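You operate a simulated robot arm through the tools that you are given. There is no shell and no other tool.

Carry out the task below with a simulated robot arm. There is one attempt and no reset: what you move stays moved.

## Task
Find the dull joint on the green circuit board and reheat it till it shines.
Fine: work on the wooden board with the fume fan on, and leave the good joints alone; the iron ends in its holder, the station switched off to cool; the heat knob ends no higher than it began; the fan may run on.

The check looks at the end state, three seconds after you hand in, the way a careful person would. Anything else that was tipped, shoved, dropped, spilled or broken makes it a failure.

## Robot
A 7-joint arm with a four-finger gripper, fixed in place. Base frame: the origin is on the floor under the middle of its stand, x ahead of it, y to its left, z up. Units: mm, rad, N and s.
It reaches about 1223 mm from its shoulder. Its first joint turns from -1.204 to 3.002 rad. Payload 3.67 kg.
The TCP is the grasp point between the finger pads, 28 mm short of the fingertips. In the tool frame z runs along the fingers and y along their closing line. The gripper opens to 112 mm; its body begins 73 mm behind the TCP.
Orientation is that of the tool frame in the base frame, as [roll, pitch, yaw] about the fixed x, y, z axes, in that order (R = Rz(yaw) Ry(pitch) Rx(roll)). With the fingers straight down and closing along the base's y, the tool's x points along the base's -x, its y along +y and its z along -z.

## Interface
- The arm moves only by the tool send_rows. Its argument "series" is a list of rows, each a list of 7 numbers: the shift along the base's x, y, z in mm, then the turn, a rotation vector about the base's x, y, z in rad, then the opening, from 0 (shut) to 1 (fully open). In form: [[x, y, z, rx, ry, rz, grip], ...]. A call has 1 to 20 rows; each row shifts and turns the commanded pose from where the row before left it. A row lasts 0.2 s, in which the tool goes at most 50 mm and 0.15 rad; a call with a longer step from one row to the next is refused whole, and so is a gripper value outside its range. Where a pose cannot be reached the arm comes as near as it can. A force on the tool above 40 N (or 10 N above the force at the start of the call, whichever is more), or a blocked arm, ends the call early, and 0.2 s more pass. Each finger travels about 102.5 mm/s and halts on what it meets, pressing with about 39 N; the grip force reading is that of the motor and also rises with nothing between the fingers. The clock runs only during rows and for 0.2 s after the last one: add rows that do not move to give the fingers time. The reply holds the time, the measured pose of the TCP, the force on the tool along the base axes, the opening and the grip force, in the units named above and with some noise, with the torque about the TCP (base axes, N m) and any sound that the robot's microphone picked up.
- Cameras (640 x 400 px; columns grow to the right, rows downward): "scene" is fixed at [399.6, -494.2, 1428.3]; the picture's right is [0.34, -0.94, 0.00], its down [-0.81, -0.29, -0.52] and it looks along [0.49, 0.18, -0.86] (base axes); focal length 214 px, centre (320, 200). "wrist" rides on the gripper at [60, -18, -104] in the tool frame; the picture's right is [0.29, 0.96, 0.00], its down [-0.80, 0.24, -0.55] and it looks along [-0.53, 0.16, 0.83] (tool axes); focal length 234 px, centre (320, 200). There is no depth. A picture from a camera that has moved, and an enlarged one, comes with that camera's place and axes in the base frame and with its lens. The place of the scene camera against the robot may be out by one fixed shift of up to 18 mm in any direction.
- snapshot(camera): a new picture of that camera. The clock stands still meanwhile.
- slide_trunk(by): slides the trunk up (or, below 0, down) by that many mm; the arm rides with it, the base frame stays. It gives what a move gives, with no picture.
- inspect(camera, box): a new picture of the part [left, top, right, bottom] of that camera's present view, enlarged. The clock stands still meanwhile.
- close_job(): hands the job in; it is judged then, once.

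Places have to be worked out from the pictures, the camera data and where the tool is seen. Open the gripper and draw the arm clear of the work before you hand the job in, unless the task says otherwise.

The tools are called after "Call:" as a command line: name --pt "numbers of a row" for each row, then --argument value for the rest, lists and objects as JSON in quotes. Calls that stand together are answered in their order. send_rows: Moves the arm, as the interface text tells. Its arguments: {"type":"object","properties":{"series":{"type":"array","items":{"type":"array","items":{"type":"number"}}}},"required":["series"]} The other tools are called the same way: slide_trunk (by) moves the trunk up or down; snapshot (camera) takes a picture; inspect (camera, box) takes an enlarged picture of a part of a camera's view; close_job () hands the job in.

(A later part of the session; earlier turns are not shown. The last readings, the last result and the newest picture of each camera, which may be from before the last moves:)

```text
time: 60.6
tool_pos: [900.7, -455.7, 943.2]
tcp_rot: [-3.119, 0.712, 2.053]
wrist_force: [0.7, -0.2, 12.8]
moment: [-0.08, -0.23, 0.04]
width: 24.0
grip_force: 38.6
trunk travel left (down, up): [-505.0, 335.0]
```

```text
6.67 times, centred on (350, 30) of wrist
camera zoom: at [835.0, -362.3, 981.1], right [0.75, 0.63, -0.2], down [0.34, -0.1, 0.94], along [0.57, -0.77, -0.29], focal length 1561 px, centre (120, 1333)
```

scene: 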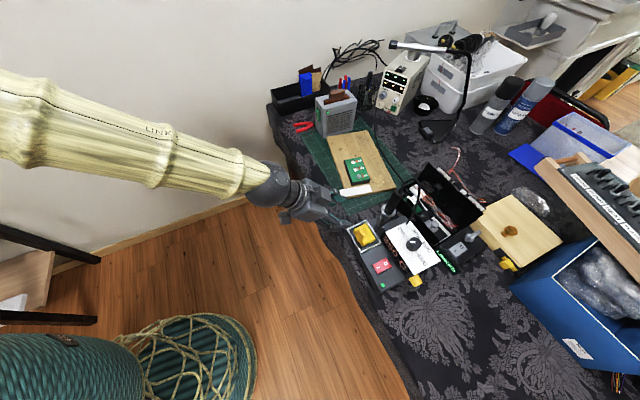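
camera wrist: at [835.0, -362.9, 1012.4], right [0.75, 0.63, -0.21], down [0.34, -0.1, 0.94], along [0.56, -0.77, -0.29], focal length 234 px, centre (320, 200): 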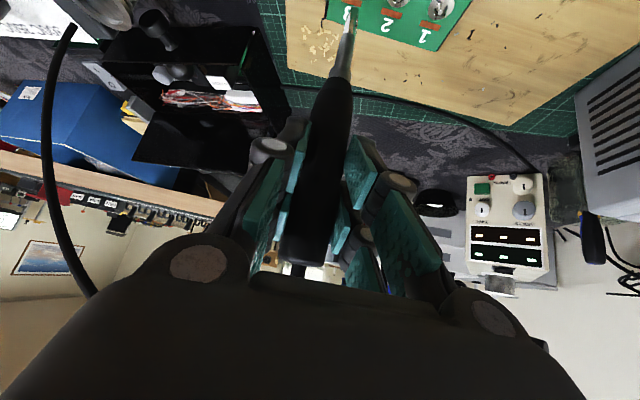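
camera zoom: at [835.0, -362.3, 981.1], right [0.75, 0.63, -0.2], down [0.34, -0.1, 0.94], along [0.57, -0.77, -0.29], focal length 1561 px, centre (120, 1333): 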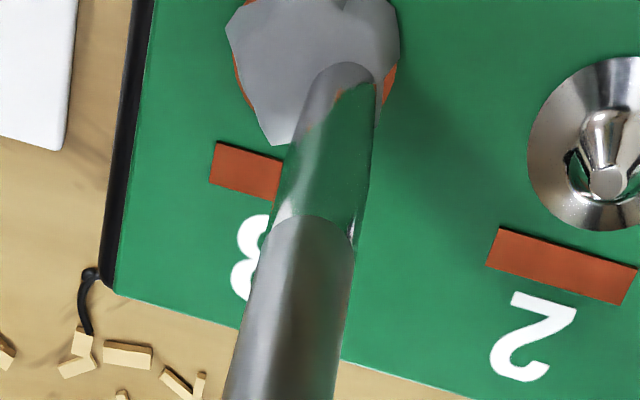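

Contact made on joint 3 with ~13 N. I ease up 1.5 mm to lessen the push and hold to heat the joint.

Call:
send_rows --pt "0 0 1.5 0 0 0 0.1" --pt "0 0 0 0 0 0 0.1" --pt "0 0 0 0 0 0 0.1" --pt "0 0 0 0 0 0 0.1" --pt "0 0 0 0 0 0 0.1" --pt "0 0 0 0 0 0 0.1"

Call:
inspect --camera "scene" --box '[350, 155, 380, 185]'

Call:
inspect --camera "wrist" --box '[310, 0, 390, 60]'

```text
time: 62.0
tool_pos: [901.0, -455.5, 941.9]
tcp_rot: [-3.118, 0.711, 2.055]
wrist_force: [2.1, -0.4, 10.8]
moment: [-0.22, -0.28, 0.01]
width: 23.8
grip_force: 39.1
trunk travel left (down, up): [-505.0, 335.0]
```

```text
13.33 times, centred on (365, 170) of scene
camera zoom: at [399.6, -494.2, 1428.3], right [0.34, -0.94, 0.0], down [-0.81, -0.29, -0.52], along [0.49, 0.18, -0.86], focal length 2860 px, centre (-280, 600)
```

zoom: 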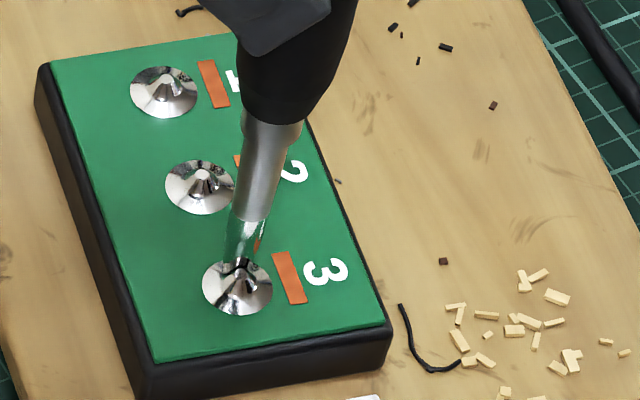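

```text
6.67 times, centred on (350, 30) of wrist
camera zoom: at [834.6, -362.4, 981.2], right [0.75, 0.62, -0.21], down [0.34, -0.1, 0.94], along [0.56, -0.77, -0.29], focal length 1561 px, centre (120, 1333)
```

zoom: 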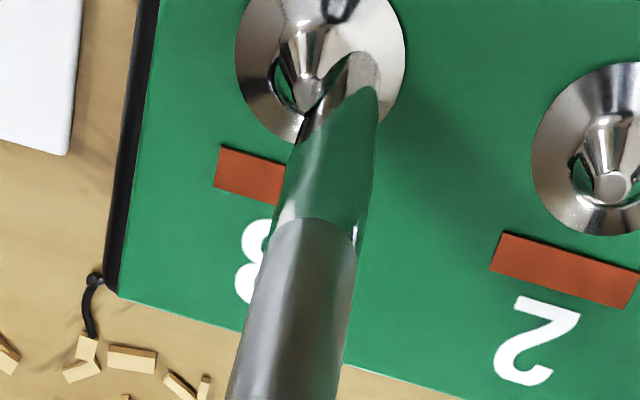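

Joint 3 is now bright and shiny like the others. I lift straight off it, undoing my arm descent (31.5 mm) and then raising the trunk 65 mm.

Call:
send_rows --pt "0 0 4 0 0 0 0.1" --pt "0 0 8 0 0 0 0.1" --pt "0 0 10 0 0 0 0.1" --pt "0 0 9.5 0 0 0 0.1" --pt "0 0 0 0 0 0 0.1"

Call:
slide_trunk --by 65

Call:
inspect --camera "scene" --box '[335, 135, 425, 205]'

Call:
snapshot --camera "wrist"

```text
time: 63.2
tool_pos: [901.4, -456.3, 971.8]
tcp_rot: [-3.117, 0.71, 2.054]
wrist_force: [-0.4, -0.7, -1.3]
moment: [0.03, 0.02, 0.01]
width: 24.0
grip_force: 39.1
trunk travel left (down, up): [-505.0, 335.0]
```

```text
time: 64.2
tool_pos: [901.2, -456.0, 1035.9]
tcp_rot: [-3.117, 0.71, 2.054]
wrist_force: [-0.6, -0.1, 0.1]
moment: [0.02, 0.04, 0.03]
width: 23.5
grip_force: 38.8
trunk travel left (down, up): [-570.0, 270.0]
```

```text
5.71 times, centred on (380, 170) of scene
camera zoom: at [399.6, -494.2, 1428.3], right [0.34, -0.94, 0.0], down [-0.81, -0.29, -0.52], along [0.49, 0.18, -0.86], focal length 1226 px, centre (-23, 371)
```

zoom: 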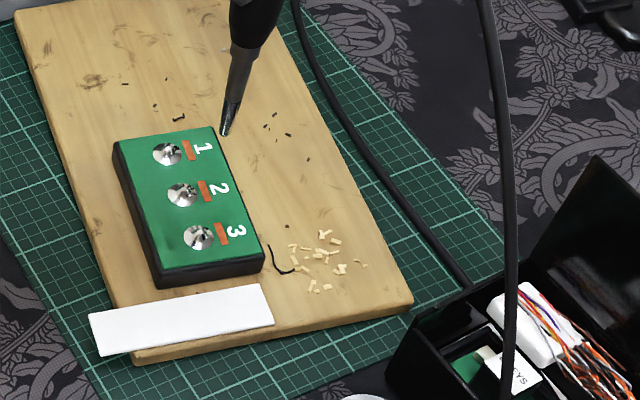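

```text
taken
camera wrist: at [835.7, -363.5, 1075.7], right [0.75, 0.63, -0.21], down [0.34, -0.1, 0.94], along [0.56, -0.77, -0.29], focal length 234 px, centre (320, 200)
```

wrist: 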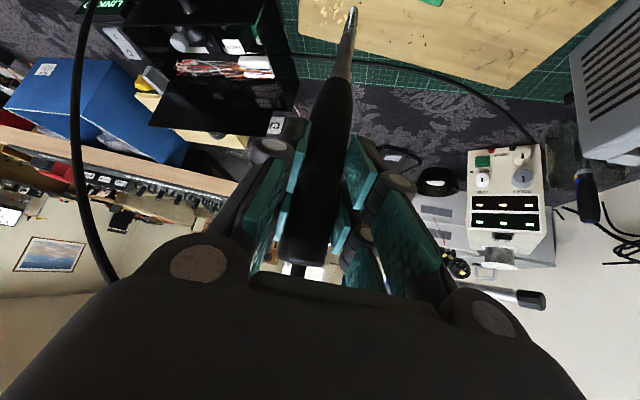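

All three joints shine. I retrace the exact path back to above the holder.

Call:
send_rows --pt "4 -14 0 0 0 0 0.1" --pt "-20 -12 0 0 0 0 0.1" --pt "-20 -14 0 0 0 0 0.1" --pt "-20 -14 0 0 0 0 0.1" --pt "-20 -14 0 0 0 0 0.1" --pt "-20 -14 0 0 0 0 0.1" --pt "-20 -14 0 0 0 0 0.1" --pt "-20 -14 0 0 0 0 0.1" --pt "-15 -10 0 0 0 0 0.1" --pt "0 0 0 0 0 0 0.1" --pt "0 0 0 0 0 0 0.1" --pt "0 0 0 0 0 0 0.1"

Call:
inspect --camera "wrist" --box '[290, 0, 400, 100]'

Call:
inspect --camera "scene" --box '[375, 165, 425, 215]'

```text
time: 66.8
tool_pos: [750.5, -574.1, 1035.6]
tcp_rot: [-3.116, 0.709, 2.054]
wrist_force: [-0.1, -0.6, -0.5]
moment: [0.02, 0.02, -0.03]
width: 24.0
grip_force: 38.6
trunk travel left (down, up): [-570.0, 270.0]
```

```text
4.00 times, centred on (345, 50) of wrist
camera zoom: at [684.4, -482.1, 1074.6], right [0.75, 0.63, -0.21], down [0.34, -0.1, 0.94], along [0.56, -0.77, -0.29], focal length 937 px, centre (220, 800)
```

zoom: 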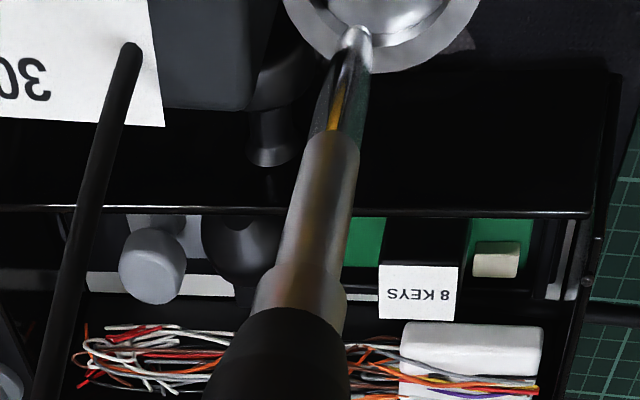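

```text
8.00 times, centred on (400, 190) of scene
camera zoom: at [399.6, -494.2, 1428.3], right [0.34, -0.94, 0.0], down [-0.81, -0.29, -0.52], along [0.49, 0.18, -0.86], focal length 1716 px, centre (-320, 280)
```

zoom: 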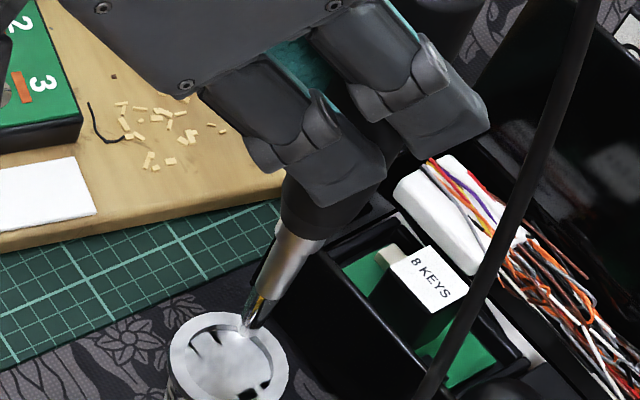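

The pose is back within about (−1,+1.5,−3) mm of where the iron was lifted out; I correct that small residue and check again.

Call:
send_rows --pt "1 -1.6 3 0 0 0 0.1" --pt "0 0 0 0 0 0 0.1" --pt "0 0 0 0 0 0 0.1"

Call:
inspect --camera "wrist" --box '[290, 0, 400, 100]'

Call:
inspect --camera "scene" --box '[375, 165, 425, 215]'

```text
time: 67.6
tool_pos: [751.6, -577.1, 1039.9]
tcp_rot: [-3.118, 0.711, 2.054]
wrist_force: [0.1, 0.6, 0.5]
moment: [0.0, 0.0, 0.01]
width: 23.8
grip_force: 39.1
trunk travel left (down, up): [-570.0, 270.0]
```

```text
4.00 times, centred on (345, 50) of wrist
camera zoom: at [685.4, -483.9, 1078.9], right [0.75, 0.63, -0.21], down [0.34, -0.1, 0.94], along [0.56, -0.77, -0.29], focal length 937 px, centre (220, 800)
```

zoom: 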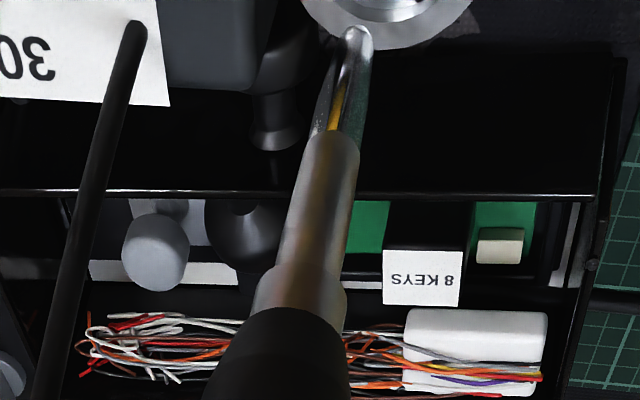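

```text
8.00 times, centred on (400, 190) of scene
camera zoom: at [399.6, -494.2, 1428.3], right [0.34, -0.94, 0.0], down [-0.81, -0.29, -0.52], along [0.49, 0.18, -0.86], focal length 1716 px, centre (-320, 280)
```

zoom: 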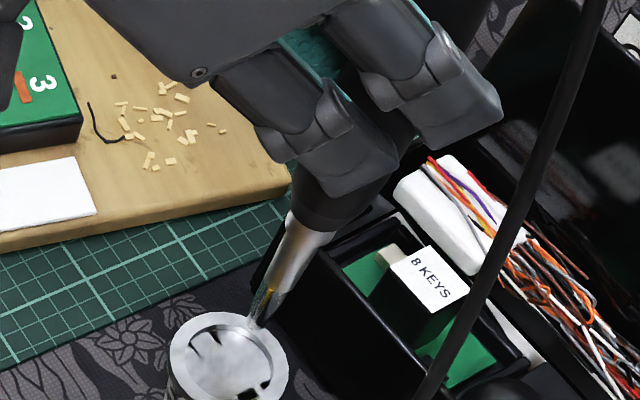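

This matches the lifted-out view. I lower 45 mm with the trunk so the tip enters the ring, then check.

Call:
slide_trunk --by -45

Call:
inspect --camera "scene" --box '[370, 160, 430, 220]'

Call:
inspect --camera "wrist" --box '[290, 0, 400, 100]'

```text
time: 68.5
tool_pos: [751.9, -575.4, 994.2]
tcp_rot: [-3.119, 0.71, 2.054]
wrist_force: [0.1, -0.6, -0.5]
moment: [-0.04, -0.02, -0.01]
width: 23.8
grip_force: 38.8
trunk travel left (down, up): [-525.0, 315.0]
```

```text
6.67 times, centred on (400, 190) of scene
camera zoom: at [399.6, -494.2, 1428.3], right [0.34, -0.94, 0.0], down [-0.81, -0.29, -0.52], along [0.49, 0.18, -0.86], focal length 1430 px, centre (-213, 267)
```

zoom: 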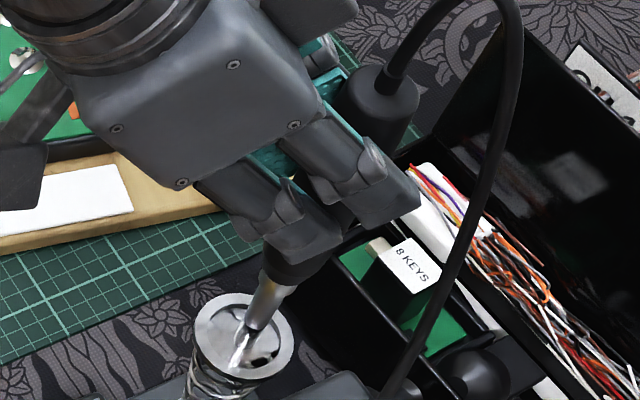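

```text
4.00 times, centred on (345, 50) of wrist
camera zoom: at [685.2, -483.8, 1034.3], right [0.75, 0.63, -0.2], down [0.34, -0.1, 0.94], along [0.56, -0.77, -0.29], focal length 937 px, centre (220, 800)
```

zoom: 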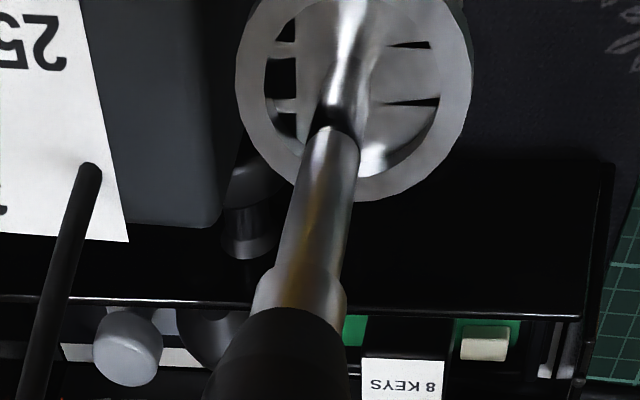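

The tip is inside the ring. I lower another 55 mm, then check force.

Call:
slide_trunk --by -55

Call:
inspect --camera "wrist" --box '[200, 0, 440, 280]'

```text
time: 69.5
tool_pos: [751.2, -575.5, 940.0]
tcp_rot: [-3.12, 0.709, 2.054]
wrist_force: [0.0, 0.3, -0.3]
moment: [0.03, -0.05, -0.01]
width: 23.8
grip_force: 38.7
trunk travel left (down, up): [-470.0, 370.0]
```

```text
1.43 times, centred on (320, 140) of wrist
camera zoom: at [685.2, -483.7, 979.3], right [0.75, 0.63, -0.2], down [0.34, -0.1, 0.94], along [0.56, -0.77, -0.29], focal length 334 px, centre (320, 286)
```

zoom: 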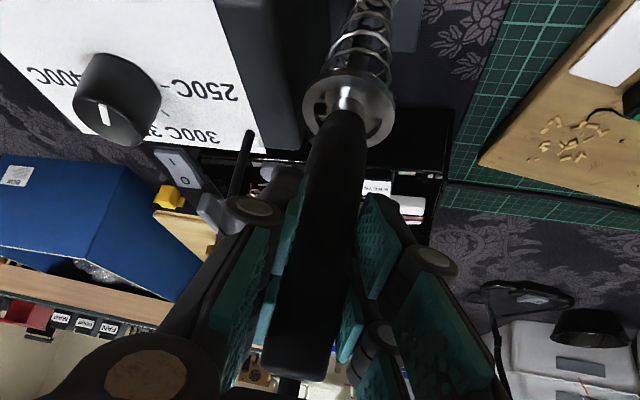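

Identical to the view at 20 mm lift; still no contact. I lower 17 mm by trunk, then the last few mm in fine arm steps.

Call:
slide_trunk --by -17

Call:
send_rows --pt "0 0 -2 0 0 0 0.1" --pt "0 0 0 0 0 0 0.1"

Call:
inspect --camera "wrist" --box '[200, 40, 440, 280]'

```text
time: 70.1
tool_pos: [751.7, -575.7, 922.3]
tcp_rot: [-3.118, 0.712, 2.056]
wrist_force: [0.8, -0.2, -1.2]
moment: [0.0, -0.01, -0.01]
width: 24.0
grip_force: 39.5
trunk travel left (down, up): [-453.0, 387.0]
```

```text
time: 70.7
tool_pos: [751.6, -576.3, 919.2]
tcp_rot: [-3.118, 0.711, 2.053]
wrist_force: [0.1, 1.1, -0.6]
moment: [0.01, -0.02, -0.03]
width: 23.7
grip_force: 39.8
trunk travel left (down, up): [-453.0, 387.0]
```

```text
1.67 times, centred on (320, 160) of wrist
camera zoom: at [685.4, -483.4, 959.4], right [0.75, 0.63, -0.21], down [0.34, -0.1, 0.94], along [0.56, -0.77, -0.29], focal length 390 px, centre (320, 267)
```

zoom: 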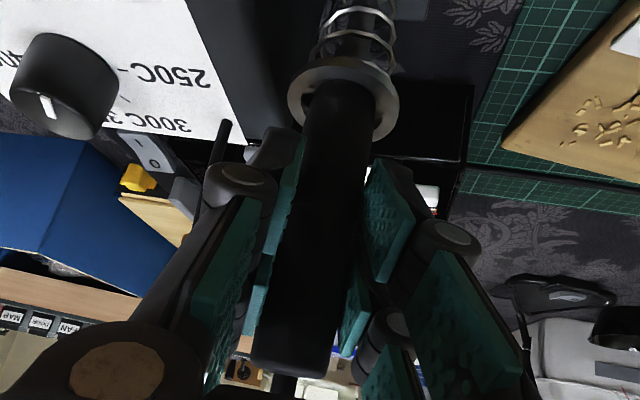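

Almost identical to the original seated view. I lower 1 mm at a time until I feel it seat.

Call:
send_rows --pt "0 0 -1 0 0 0 0.1" --pt "0 0 0 0 0 0 0.1"

```text
time: 71.3
tool_pos: [749.9, -576.9, 918.9]
tcp_rot: [-3.118, 0.711, 2.053]
wrist_force: [-1.7, -0.5, -1.5]
moment: [0.0, 0.04, -0.01]
width: 23.7
grip_force: 39.8
trunk travel left (down, up): [-453.0, 387.0]
```

Call:
send_rows --pt "0 0 -1 0 0 0 0.1" --pt "0 0 0 0 0 0 0.1"

```text
time: 71.9
tool_pos: [752.0, -576.7, 919.0]
tcp_rot: [-3.117, 0.713, 2.055]
wrist_force: [0.7, 0.3, 3.6]
moment: [-0.09, -0.22, 0.03]
width: 23.5
grip_force: 39.0
trunk travel left (down, up): [-453.0, 387.0]
```

The iron is seated (light upward reaction of ~4 N). I release by opening gradually to the earlier approach width and look.

Call:
send_rows --pt "0 0 0 0 0 0 0.25" --pt "0 0 0 0 0 0 0.35" --pt "0 0 0 0 0 0 0.45" --pt "0 0 0 0 0 0 0.55" --pt "0 0 0 0 0 0 0.6" --pt "0 0 0 0 0 0 0.6"

Call:
inspect --camera "wrist" --box '[200, 40, 440, 280]'

Call:
inspect --camera "scene" --box '[340, 150, 450, 240]'

```text
time: 73.3
tool_pos: [751.2, -576.3, 918.5]
tcp_rot: [-3.118, 0.71, 2.054]
wrist_force: [0.9, -0.3, -1.0]
moment: [0.01, 0.01, 0.0]
width: 67.0
grip_force: 0.1
trunk travel left (down, up): [-453.0, 387.0]
```

```text
1.67 times, centred on (320, 160) of wrist
camera zoom: at [685.7, -483.7, 957.9], right [0.75, 0.63, -0.21], down [0.34, -0.1, 0.94], along [0.56, -0.77, -0.29], focal length 390 px, centre (320, 267)
```

zoom: 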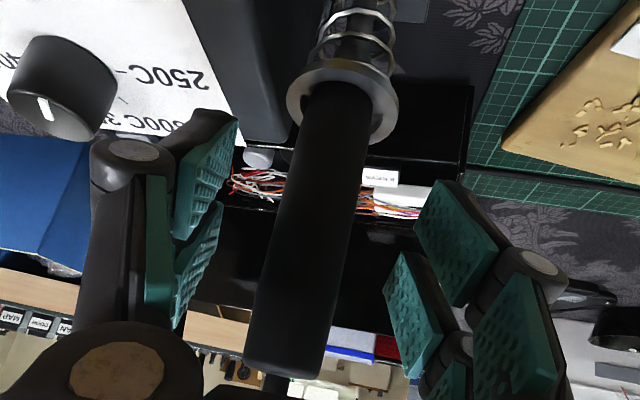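

```text
4.44 times, centred on (395, 195) of scene
camera zoom: at [399.6, -494.2, 1428.3], right [0.34, -0.94, 0.0], down [-0.81, -0.29, -0.52], along [0.49, 0.18, -0.86], focal length 953 px, centre (-13, 222)
```

zoom: 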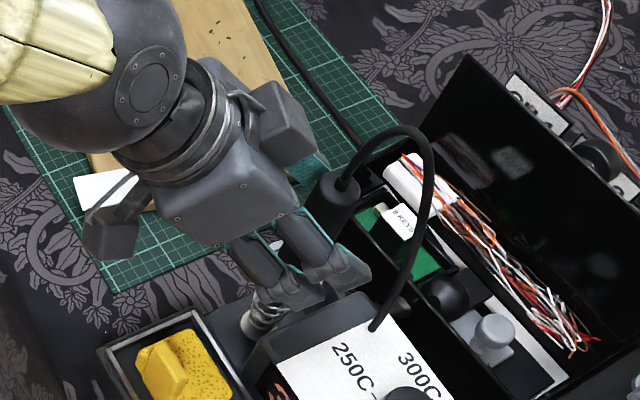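

The iron sits in its holder as before. I back straight out along the approach line.

Call:
send_rows --pt "-6.3 12.5 0 0 0 0 0.6" --pt "-9 17.8 0 0 0 0 0.6" --pt "-9 17.8 0 0 0 0 0.6" --pt "-9 17.8 0 0 0 0 0.6" --pt "-9 17.8 0 0 0 0 0.6" --pt "-11 22 0 0 0 0 0.6" --pt "-11 22 10 0 0 0 0.6" --pt "-11 22 20 0 0 0 0.6" --pt "0 0 0 0 0 0 0.6"

Call:
snapshot --camera "wrist"

Call:
inspect --camera "scene" --box '[320, 140, 460, 300]'

```text
time: 75.1
tool_pos: [639.2, -463.7, 809.7]
tcp_rot: [-2.954, 0.551, 2.084]
wrist_force: [0.6, -0.7, 0.2]
moment: [0.01, -0.01, 0.0]
width: 67.0
grip_force: 0.1
trunk travel left (down, up): [-453.0, 387.0]
stopped in row 8: the arm was blocked; the commanded pose is now the measured one
```

```text
taken
camera wrist: at [589.2, -370.5, 868.5], right [0.74, 0.59, -0.3], down [0.5, -0.2, 0.84], along [0.44, -0.78, -0.45], focal length 234 px, centre (320, 200)
```

wrist: 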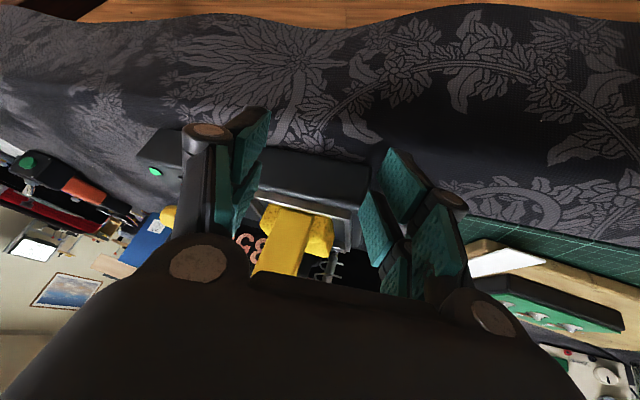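

```text
2.50 times, centred on (390, 220) of scene
camera zoom: at [399.6, -494.2, 1428.3], right [0.34, -0.94, 0.0], down [-0.81, -0.29, -0.52], along [0.49, 0.18, -0.86], focal length 536 px, centre (145, 150)
```

zoom: 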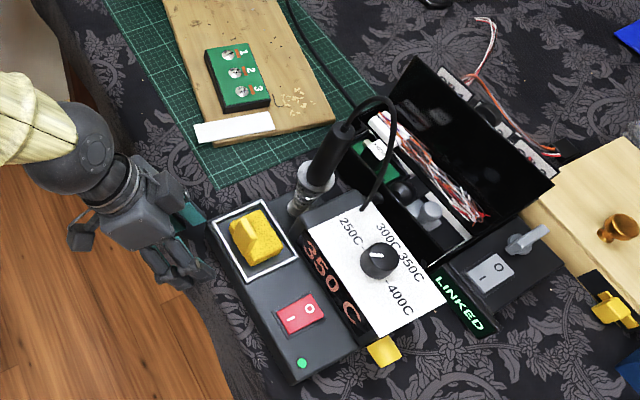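

The arm hit a posture limit while backing out and sank beside the station to z≈810 — nothing was touched (no force, picture unchanged). I lift it straight up with the trunk to be safe.

Call:
slide_trunk --by 180

Call:
snapshot --camera "scene"

Call:
snapshot --camera "wrist"

```text
time: 77.1
tool_pos: [638.7, -461.9, 992.3]
tcp_rot: [-2.954, 0.55, 2.083]
wrist_force: [0.6, 0.2, 0.6]
moment: [-0.02, 0.03, -0.03]
width: 67.1
grip_force: 0.1
trunk travel left (down, up): [-633.0, 207.0]
```

```text
taken
```

scene: 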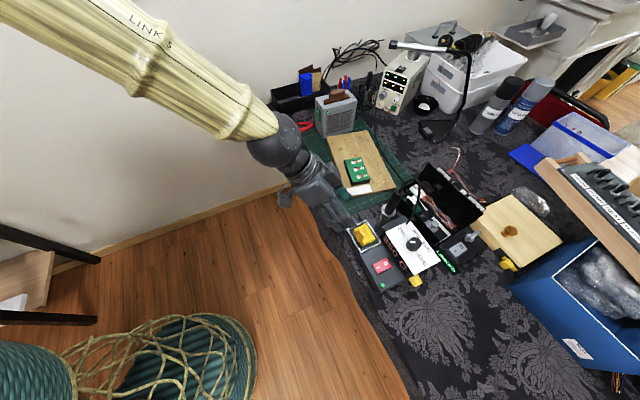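

```text
taken
camera wrist: at [589.5, -369.8, 1049.2], right [0.74, 0.59, -0.3], down [0.5, -0.2, 0.84], along [0.44, -0.78, -0.44], focal length 234 px, centre (320, 200)
```

wrist: 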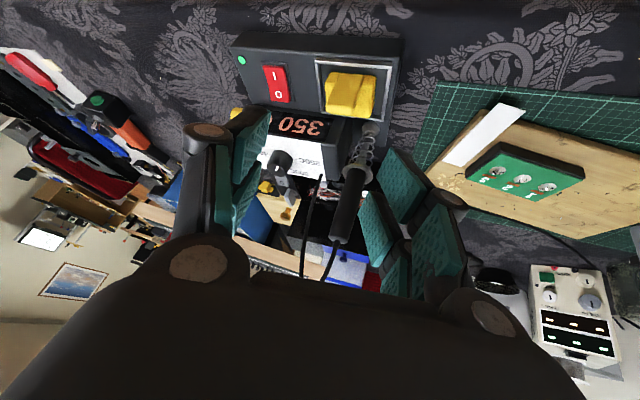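

Everything is intact, and the three joints shine. Next, the station's red switch: "O" is near (618,-622,803) on the side toward the display housing. I straighten the tool, then turn it to heading +50° so an open finger can press O parallel to the housing.

Call:
send_rows --pt "-12 -5 0 0.1426 0.0235 0 0.6" --pt "-12 -5 0 0.1426 0.0235 0 0.6" --pt "-12 -5 0 0.1426 0.0235 0 0.6" --pt "-12 -5 0 0.1426 0.0235 0 0.6" --pt "0 0 0 0 0 0 0.6" --pt "0 0 0 0 0 0 0.6"

```text
time: 78.5
tool_pos: [591.8, -483.8, 991.3]
tcp_rot: [-3.141, 0.004, 2.033]
wrist_force: [-0.4, 0.4, 0.0]
moment: [0.0, -0.02, -0.01]
width: 67.2
grip_force: 0.2
trunk travel left (down, up): [-633.0, 207.0]
```

The tool is vertical. I now turn it by +1.97 rad in place to yaw ≈ −2.28.

Call:
send_rows --pt "0 0 0 0 0 0.14 0.7" --pt "0 0 0 0 0 0.14 0.8" --pt "0 0 0 0 0 0.14 0.9" --pt "0 0 0 0 0 0.14 1" --pt "0 0 0 0 0 0.14 1" --pt "0 0 0 0 0 0.14 1" --pt "0 0 0 0 0 0.14 1" --pt "0 0 0 0 0 0.14 1" --pt "0 0 0 0 0 0.14 1" --pt "0 0 0 0 0 0.14 1" --pt "0 0 0 0 0 0.14 1" --pt "0 0 0 0 0 0.14 1" --pt "0 0 0 0 0 0.14 1" --pt "0 0 0 0 0 0.15 1" --pt "0 0 0 0 0 0 1" --pt "0 0 0 0 0 0 1"

Call:
snapshot --camera "wrist"

Call:
snapshot --camera "scene"

```text
time: 81.9
tool_pos: [593.1, -482.1, 992.1]
tcp_rot: [3.141, 0.003, -2.279]
wrist_force: [-0.1, 1.2, 0.7]
moment: [-0.02, -0.02, -0.01]
width: 112.0
grip_force: 0.1
trunk travel left (down, up): [-633.0, 207.0]
```

```text
taken
camera wrist: at [567.7, -540.8, 1095.8], right [-0.91, 0.4, 0.0], down [0.33, 0.76, 0.56], along [0.23, 0.51, -0.83], focal length 234 px, centre (320, 200)
```

wrist: 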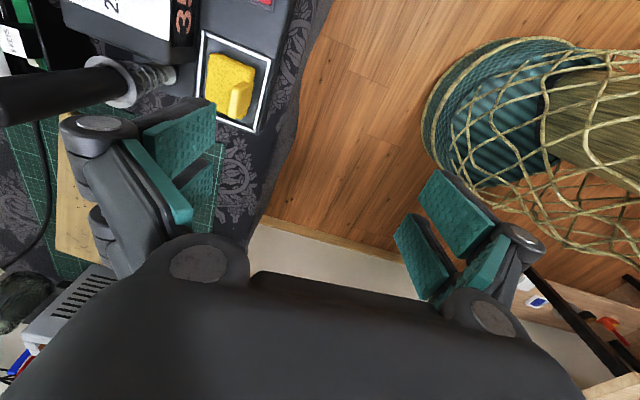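

```text
taken
```

scene: 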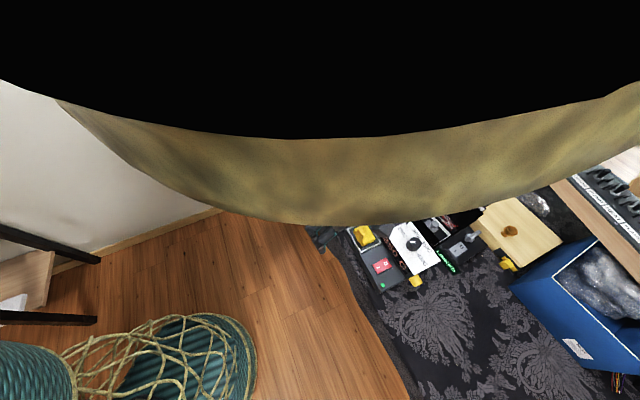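

Turned well. I move to about (572,-585,930) to see the switch beneath the left finger.

Call:
send_rows --pt "-7 -34 -20 0 0 0 1" --pt "-7 -34 -20 0 0 0 1" --pt "-7 -34 -20 0 0 0 1" --pt "0 0 0 0 0 0 1" --pt "0 0 0 0 0 0 1"

Call:
snapshot --camera "wrist"

Call:
snapshot --camera "scene"

```text
time: 83.1
tool_pos: [571.4, -584.1, 932.8]
tcp_rot: [-3.141, 0.006, -2.28]
wrist_force: [-0.1, -0.8, -0.6]
moment: [-0.02, 0.0, 0.03]
width: 112.2
grip_force: 0.0
trunk travel left (down, up): [-633.0, 207.0]
```

```text
taken
camera wrist: at [547.0, -642.3, 1035.8], right [-0.91, 0.41, 0.0], down [0.34, 0.76, 0.56], along [0.23, 0.51, -0.83], focal length 234 px, centre (320, 200)
```

wrist: 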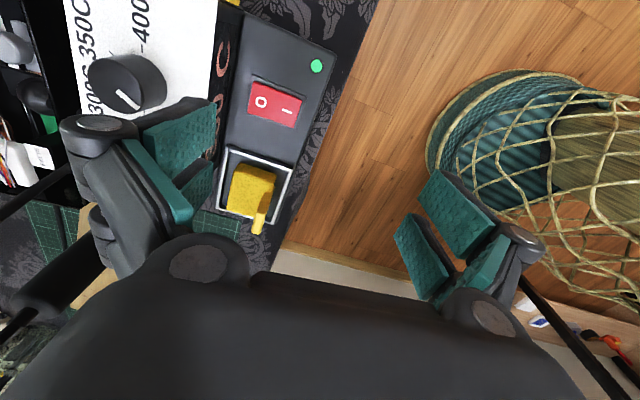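

```text
taken
```

scene: 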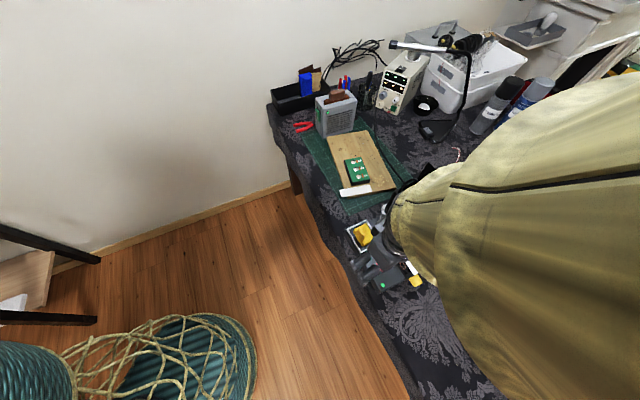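

From here O is at (616,-623) and I at (598.5,-605), but the knuckles would come too close to the display housing in this attitude. Better: come from the left with heading −43°, gripper closed and leaning so the front pair is lowest. I move back a little and turn.

Call:
send_rows --pt "5 20 20 0 0 0 0.8" --pt "5 20 20 0 0 -0.14 0.6" --pt "0 10 10 0 0 -0.14 0.4" --pt "0 0 0 0 0 -0.14 0.2" --pt "0 0 0 0 0 -0.14 0" --pt "0 0 0 0 0 -0.14 0" --pt "0 0 0 0 0 -0.14 0" --pt "0 0 0 0 0 -0.14 0" --pt "0 0 0 0 0 -0.14 0" --pt "0 0 0 0 0 -0.14 0" --pt "0 0 0 0 0 -0.14 0" --pt "0 0 0 0 0 -0.14 0" --pt "0 0 0 0 0 -0.07 0" --pt "0 0 0 0 0 0 0" --pt "0 0 0 0 0 0 0"

Call:
snapshot --camera "wrist"

```text
time: 86.3
tool_pos: [580.5, -533.9, 982.1]
tcp_rot: [-3.142, 0.003, 2.394]
wrist_force: [-0.4, 0.1, -1.1]
moment: [0.0, 0.01, 0.02]
width: 0.0
grip_force: 35.6
trunk travel left (down, up): [-633.0, 207.0]
```

```text
taken
camera wrist: at [524.9, -506.0, 1085.0], right [0.44, 0.9, 0.0], down [0.75, -0.37, 0.56], along [0.5, -0.25, -0.83], focal length 234 px, centre (320, 200)
```

wrist: 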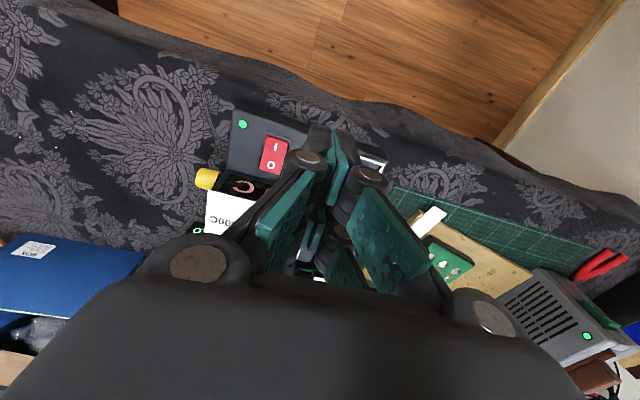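

Heading is now −43°. I zoom in to re-measure the switch from this side.

Call:
inspect --camera "wrist" --box '[190, 90, 350, 210]'

```text
3.33 times, centred on (270, 150) of wrist
camera zoom: at [524.9, -506.0, 1085.0], right [0.44, 0.9, 0.0], down [0.75, -0.37, 0.56], along [0.5, -0.25, -0.83], focal length 781 px, centre (487, 367)
```

zoom: 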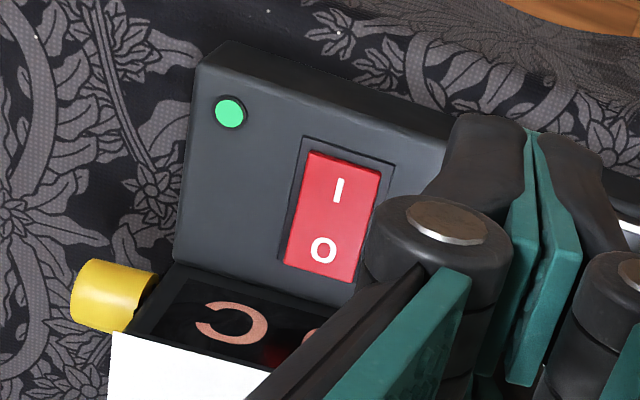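

O is at (616,-623.5,799.5), I at (598,-605,798). I tilt 0.3 rad so the front finger pair is lowest and move above O at height.

Call:
send_rows --pt "8 -21 -12 0.102 0.11 0 0" --pt "8 -21 -12 0.102 0.11 0 0" --pt "8 -22 -13 0 0 0 0" --pt "7 -22 -13 0 0 0 0" --pt "0 0 0 0 0 0 0" --pt "0 0 0 0 0 0 0"

Call:
snapshot --camera "wrist"

Call:
snapshot --camera "scene"

```text
time: 87.7
tool_pos: [612.6, -618.8, 930.6]
tcp_rot: [3.14, -0.296, 2.393]
wrist_force: [0.2, 1.4, 0.7]
moment: [0.0, -0.01, -0.02]
width: 0.0
grip_force: 35.7
trunk travel left (down, up): [-633.0, 207.0]
```

```text
taken
camera wrist: at [581.6, -614.8, 1047.0], right [0.45, 0.89, 0.08], down [0.84, -0.45, 0.3], along [0.3, -0.06, -0.95], focal length 234 px, centre (320, 200)
```

wrist: 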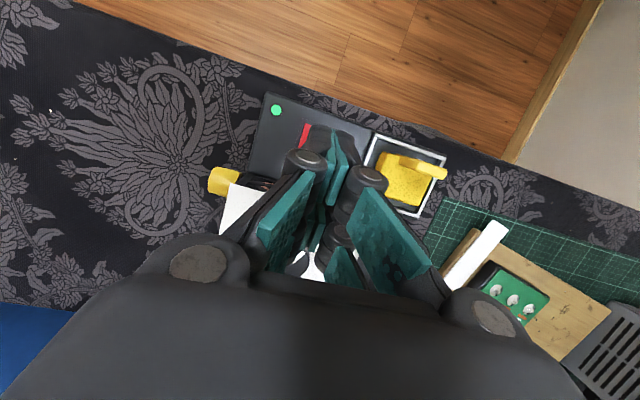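

```text
taken
```

scene: 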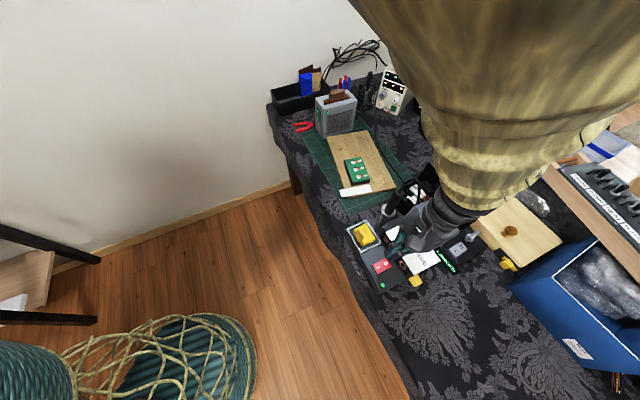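

The pose is as planned. I check clearance of the hand to the knob, cord and housing.

Call:
inspect --camera "scene" --box '[340, 150, 490, 300]'

Call:
inspect --camera "wrist" --box '[200, 80, 400, 230]'

```text
2.67 times, centred on (415, 225) of scene
camera zoom: at [399.6, -494.2, 1428.3], right [0.34, -0.94, 0.0], down [-0.81, -0.29, -0.52], along [0.49, 0.18, -0.86], focal length 572 px, centre (67, 133)
```

zoom: 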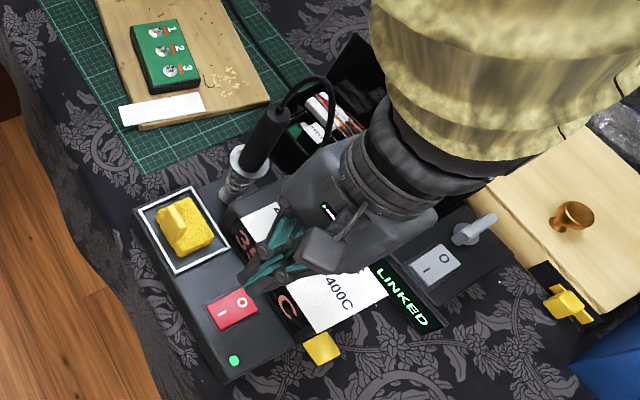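

```text
2.67 times, centred on (300, 155) of wrist
camera zoom: at [581.6, -614.8, 1047.0], right [0.45, 0.89, 0.08], down [0.84, -0.45, 0.3], along [0.3, -0.06, -0.95], focal length 624 px, centre (373, 320)
```

zoom: 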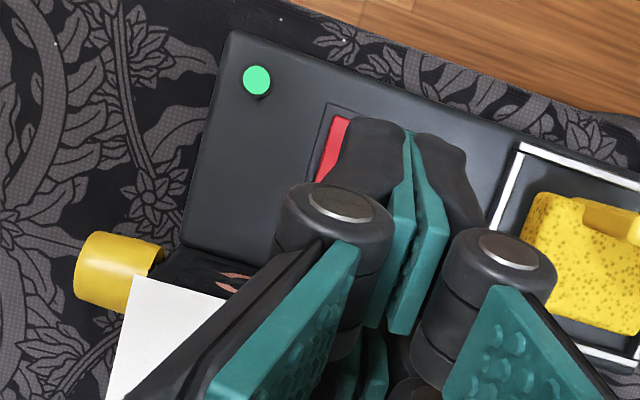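

The back finger pair would land near I, so I lean another 0.15 rad (making the front pair ~15 mm lower), shift slightly outward past O, and descend to about 18 mm above the switch.

Call:
send_rows --pt "2 -3 0 0.051 0.055 0 0" --pt "2 -2.5 0 0.051 0.055 0 0" --pt "0 0 -20 0 0 0 0" --pt "0 0 -20 0 0 0 0" --pt "0 0 -20 0 0 0 0" --pt "0 0 -20 0 0 0 0" --pt "0 0 0 0 0 0 0" --pt "0 0 0 0 0 0 0"

Call:
inspect --camera "scene" --box '[350, 190, 450, 290]'

Call:
inspect --camera "wrist" --box '[200, 60, 400, 230]'

```text
time: 89.5
tool_pos: [615.9, -625.8, 851.7]
tcp_rot: [3.141, -0.446, 2.393]
wrist_force: [-0.8, 0.5, -0.4]
moment: [0.04, -0.01, -0.01]
width: 0.1
grip_force: 35.5
trunk travel left (down, up): [-633.0, 207.0]
```

```text
4.00 times, centred on (400, 240) of scene
camera zoom: at [399.6, -494.2, 1428.3], right [0.34, -0.94, 0.0], down [-0.81, -0.29, -0.52], along [0.49, 0.18, -0.86], focal length 858 px, centre (0, 40)
```

zoom: 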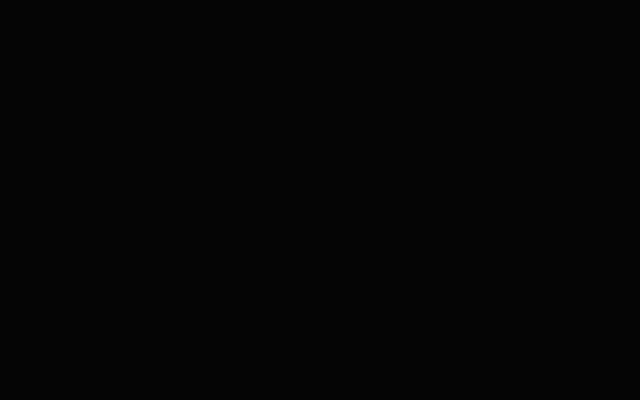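

```text
2.35 times, centred on (300, 145) of wrist
camera zoom: at [597.6, -633.0, 970.7], right [0.46, 0.88, 0.12], down [0.87, -0.48, 0.16], along [0.2, 0.04, -0.98], focal length 551 px, centre (367, 329)
```

zoom: 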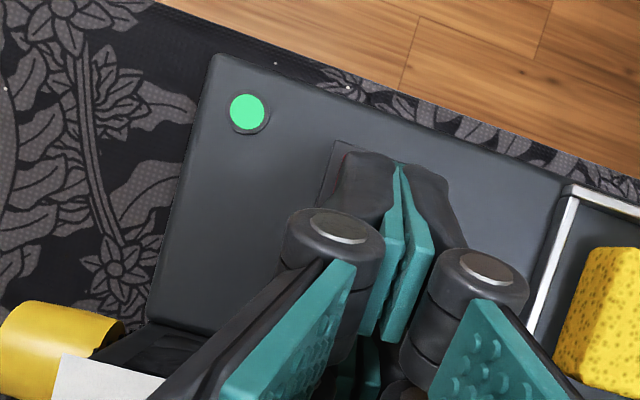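

The scene view is blocked by the arm, but the wrist camera shows the station's green lamp, which will tell when it goes off. I descend 12 mm and then go in 2 mm steps.

Call:
send_rows --pt "0 0 -4 0 0 0 0" --pt "0 0 -4 0 0 0 0" --pt "0 0 -3 0 0 0 0" --pt "0 0 0 0 0 0 0"

Call:
inspect --camera "wrist" --box '[200, 60, 400, 230]'

```text
time: 90.5
tool_pos: [614.5, -622.9, 842.9]
tcp_rot: [-3.141, -0.445, 2.393]
wrist_force: [-7.8, 9.0, 13.3]
moment: [-0.4, -0.31, -0.06]
width: 0.2
grip_force: 34.8
trunk travel left (down, up): [-633.0, 207.0]
```

```text
2.35 times, centred on (300, 145) of wrist
camera zoom: at [596.4, -631.2, 961.9], right [0.46, 0.88, 0.12], down [0.87, -0.48, 0.16], along [0.2, 0.03, -0.98], focal length 551 px, centre (367, 329)
```

zoom: 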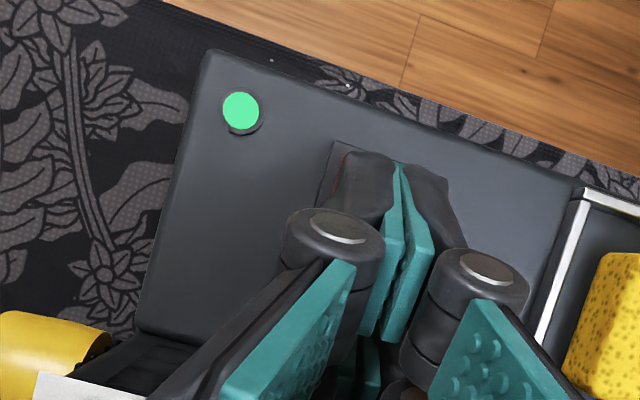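

I felt contact sideways (−h and up): the front fingers touch the slanted display face, not the switch. I back off upward at once.

Call:
send_rows --pt "-1 1 4 0 0 0 0" --pt "-3 3 8 0 0 0 0" --pt "0 0 10 0 0 0 0" --pt "0 0 20 0 0 0 0" --pt "0 0 20 0 0 0 0" --pt "0 0 0 0 0 0 0"

Call:
snapshot --camera "wrist"

Call:
snapshot --camera "scene"

```text
time: 91.9
tool_pos: [611.4, -622.2, 901.5]
tcp_rot: [3.141, -0.448, 2.393]
wrist_force: [0.5, -0.1, 0.3]
moment: [0.01, 0.01, -0.02]
width: 0.0
grip_force: 35.2
trunk travel left (down, up): [-633.0, 207.0]
```

```text
taken
camera wrist: at [593.6, -629.8, 1021.6], right [0.46, 0.88, 0.12], down [0.87, -0.48, 0.16], along [0.2, 0.04, -0.98], focal length 234 px, centre (320, 200)
```

wrist: 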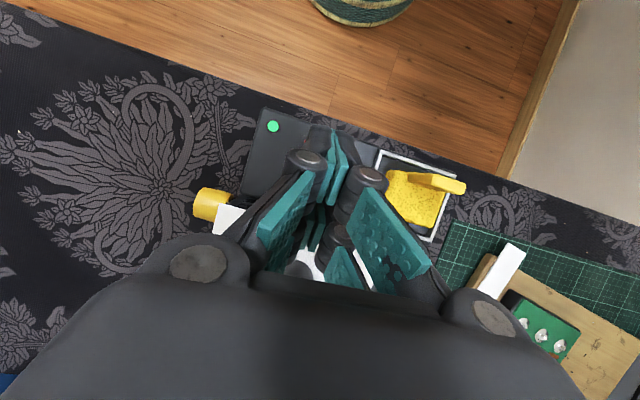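

```text
taken
```

scene: 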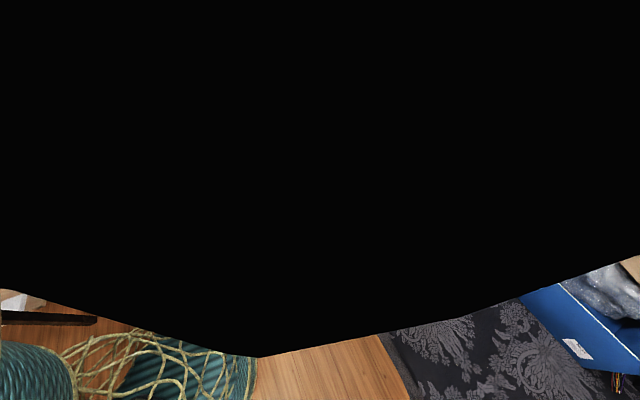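

The station did not move (lamp position unchanged). The knuckles hit the raised housing edge, so I switch to a better attitude: gripper open, yaw −2.28, leaning 0.31 rad so that one left fingertip presses O while knuckles stay clear. First I straighten and back away, then turn.

Call:
send_rows --pt "-8 20 15 -0.1 -0.108 0 0" --pt "-8 20 15 -0.1 -0.108 0 0" --pt "-8 20 15 -0.1 -0.108 0 0.2" --pt "0 0 0 0 0 0.14 0.4" --pt "0 0 0 0 0 0.14 0.6" --pt "0 0 0 0 0 0.14 0.8" --pt "0 0 0 0 0 0.14 1" --pt "0 0 0 0 0 0.14 1" --pt "0 0 0 0 0 0.14 1" --pt "0 0 0 0 0 0.14 1" --pt "0 0 0 0 0 0.14 1" --pt "0 0 0 0 0 0.14 1" --pt "0 0 0 0 0 0.14 1" --pt "0 0 0 0 0 0.14 1" --pt "0 0 0 0 0 0.07 1" --pt "0 0 0 0 0 0 1" --pt "0 0 0 0 0 0 1"

Call:
snapshot --camera "wrist"

Call:
snapshot --camera "scene"

```text
time: 95.5
tool_pos: [589.2, -562.3, 947.6]
tcp_rot: [-3.14, -0.002, -2.278]
wrist_force: [-0.3, 0.3, -0.3]
moment: [-0.01, -0.02, 0.0]
width: 111.8
grip_force: 0.1
trunk travel left (down, up): [-633.0, 207.0]
```

```text
taken
camera wrist: at [564.2, -619.7, 1051.1], right [-0.91, 0.4, 0.0], down [0.34, 0.76, 0.55], along [0.22, 0.5, -0.83], focal length 234 px, centre (320, 200)
```

wrist: 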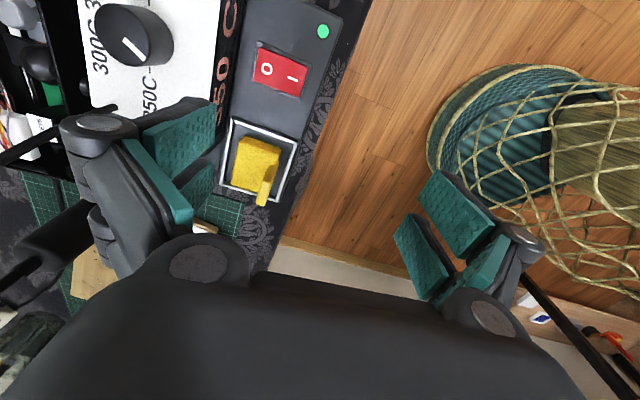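

```text
taken
```

scene: 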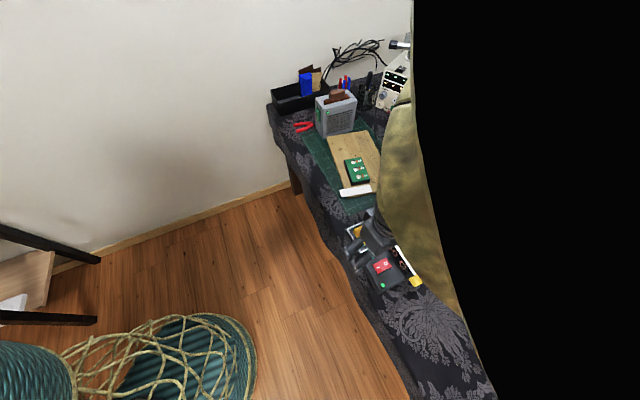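

Yaw is right and the knob is untouched. I lean the tool and move to TCP (574,-571,895).

Call:
send_rows --pt "-5 -3 -16 0 -0.1045 0 1" --pt "-5 -3 -16 0 -0.1045 0 1" --pt "-5.4 -2.6 -16 0 -0.1045 0 1" --pt "0 0 0 0 0 0 1" --pt "0 0 0 0 0 0 1"

Call:
snapshot --camera "wrist"

Call:
inspect --camera "scene" --box '[320, 180, 460, 320]'

```text
time: 96.7
tool_pos: [571.2, -570.4, 899.5]
tcp_rot: [-2.901, 0.201, -2.256]
wrist_force: [0.1, -0.5, -1.1]
moment: [-0.01, 0.0, 0.0]
width: 112.1
grip_force: 0.2
trunk travel left (down, up): [-633.0, 207.0]
```

```text
taken
camera wrist: at [515.0, -627.7, 991.4], right [-0.87, 0.41, -0.28], down [0.15, 0.76, 0.63], along [0.47, 0.5, -0.72], focal length 234 px, centre (320, 200)
```

wrist: 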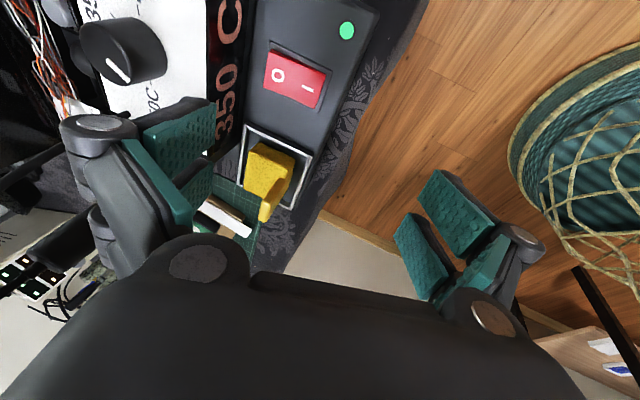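

```text
2.86 times, centred on (390, 250) of scene
camera zoom: at [399.6, -494.2, 1428.3], right [0.34, -0.94, 0.0], down [-0.81, -0.29, -0.52], along [0.49, 0.18, -0.86], focal length 613 px, centre (120, 57)
```

zoom: 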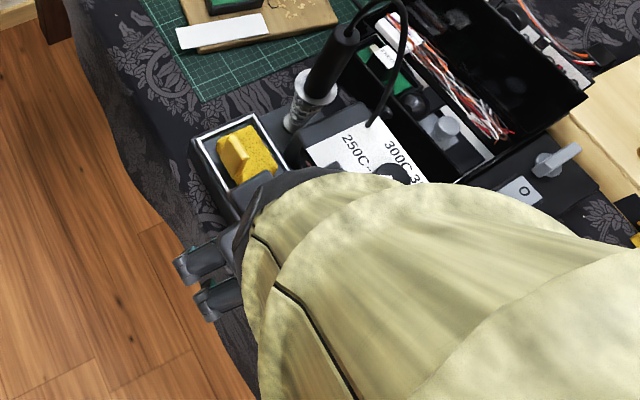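

The lean is as planned; projecting the left fingertip down lands within ~2 mm of O. I shift (+3,−1) and descend 68 mm.

Call:
send_rows --pt "3 -1 -17 0 0 0 1" --pt "0 0 -17 0 0 0 1" --pt "0 0 -17 0 0 0 1" --pt "0 0 -17 0 0 0 1" --pt "0 0 0 0 0 0 1" --pt "0 0 0 0 0 0 1"

Call:
snapshot --camera "wrist"

Call:
inspect --camera "wrist" --box '[150, 30, 350, 190]'

```text
time: 98.1
tool_pos: [576.2, -570.7, 833.3]
tcp_rot: [-2.901, 0.199, -2.257]
wrist_force: [0.7, 0.8, -0.6]
moment: [-0.01, 0.0, 0.01]
width: 111.9
grip_force: 0.1
trunk travel left (down, up): [-633.0, 207.0]
```

```text
taken
camera wrist: at [519.8, -628.1, 923.7], right [-0.87, 0.41, -0.28], down [0.15, 0.76, 0.63], along [0.47, 0.51, -0.72], focal length 234 px, centre (320, 200)
```

wrist: 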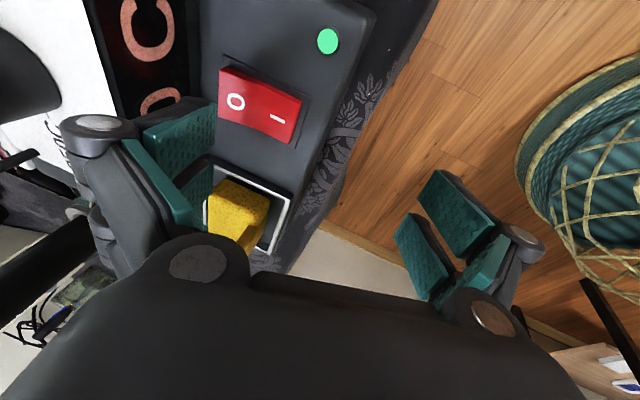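

```text
2.50 times, centred on (250, 110) of wrist
camera zoom: at [519.8, -628.1, 923.7], right [-0.87, 0.41, -0.28], down [0.15, 0.76, 0.63], along [0.47, 0.51, -0.72], focal length 585 px, centre (495, 425)
```

zoom: 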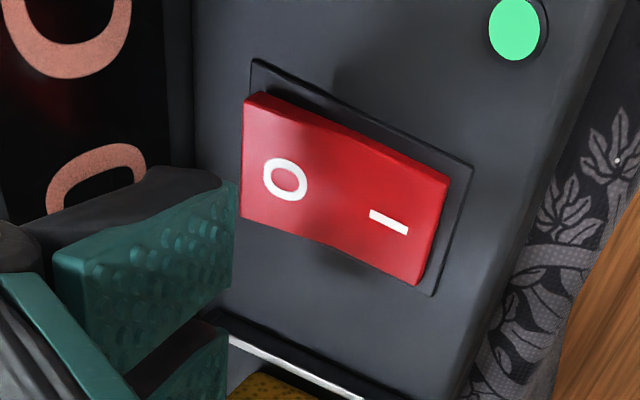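

The rocker's O half is clearly the raised one, and the fingertip will land on it. I descend 10 mm, then continue in small steps.

Call:
send_rows --pt "0 0 -5 0 0 0 1" --pt "0 0 -5 0 0 0 1" --pt "0 0 0 0 0 0 1"

Call:
inspect --camera "wrist" --box '[150, 30, 350, 190]'

```text
time: 98.9
tool_pos: [575.2, -571.3, 821.7]
tcp_rot: [-2.902, 0.198, -2.256]
wrist_force: [-0.3, 0.2, 0.6]
moment: [0.02, -0.03, 0.03]
width: 112.0
grip_force: 0.1
trunk travel left (down, up): [-633.0, 207.0]
```

```text
2.50 times, centred on (250, 110) of wrist
camera zoom: at [519.9, -628.9, 913.5], right [-0.87, 0.41, -0.28], down [0.15, 0.76, 0.63], along [0.47, 0.5, -0.72], focal length 585 px, centre (495, 425)
```

zoom: 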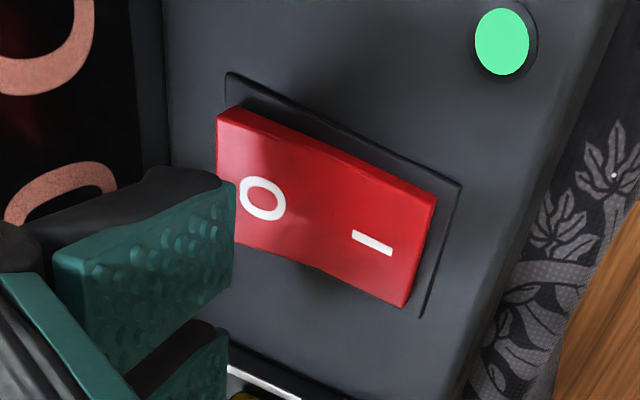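

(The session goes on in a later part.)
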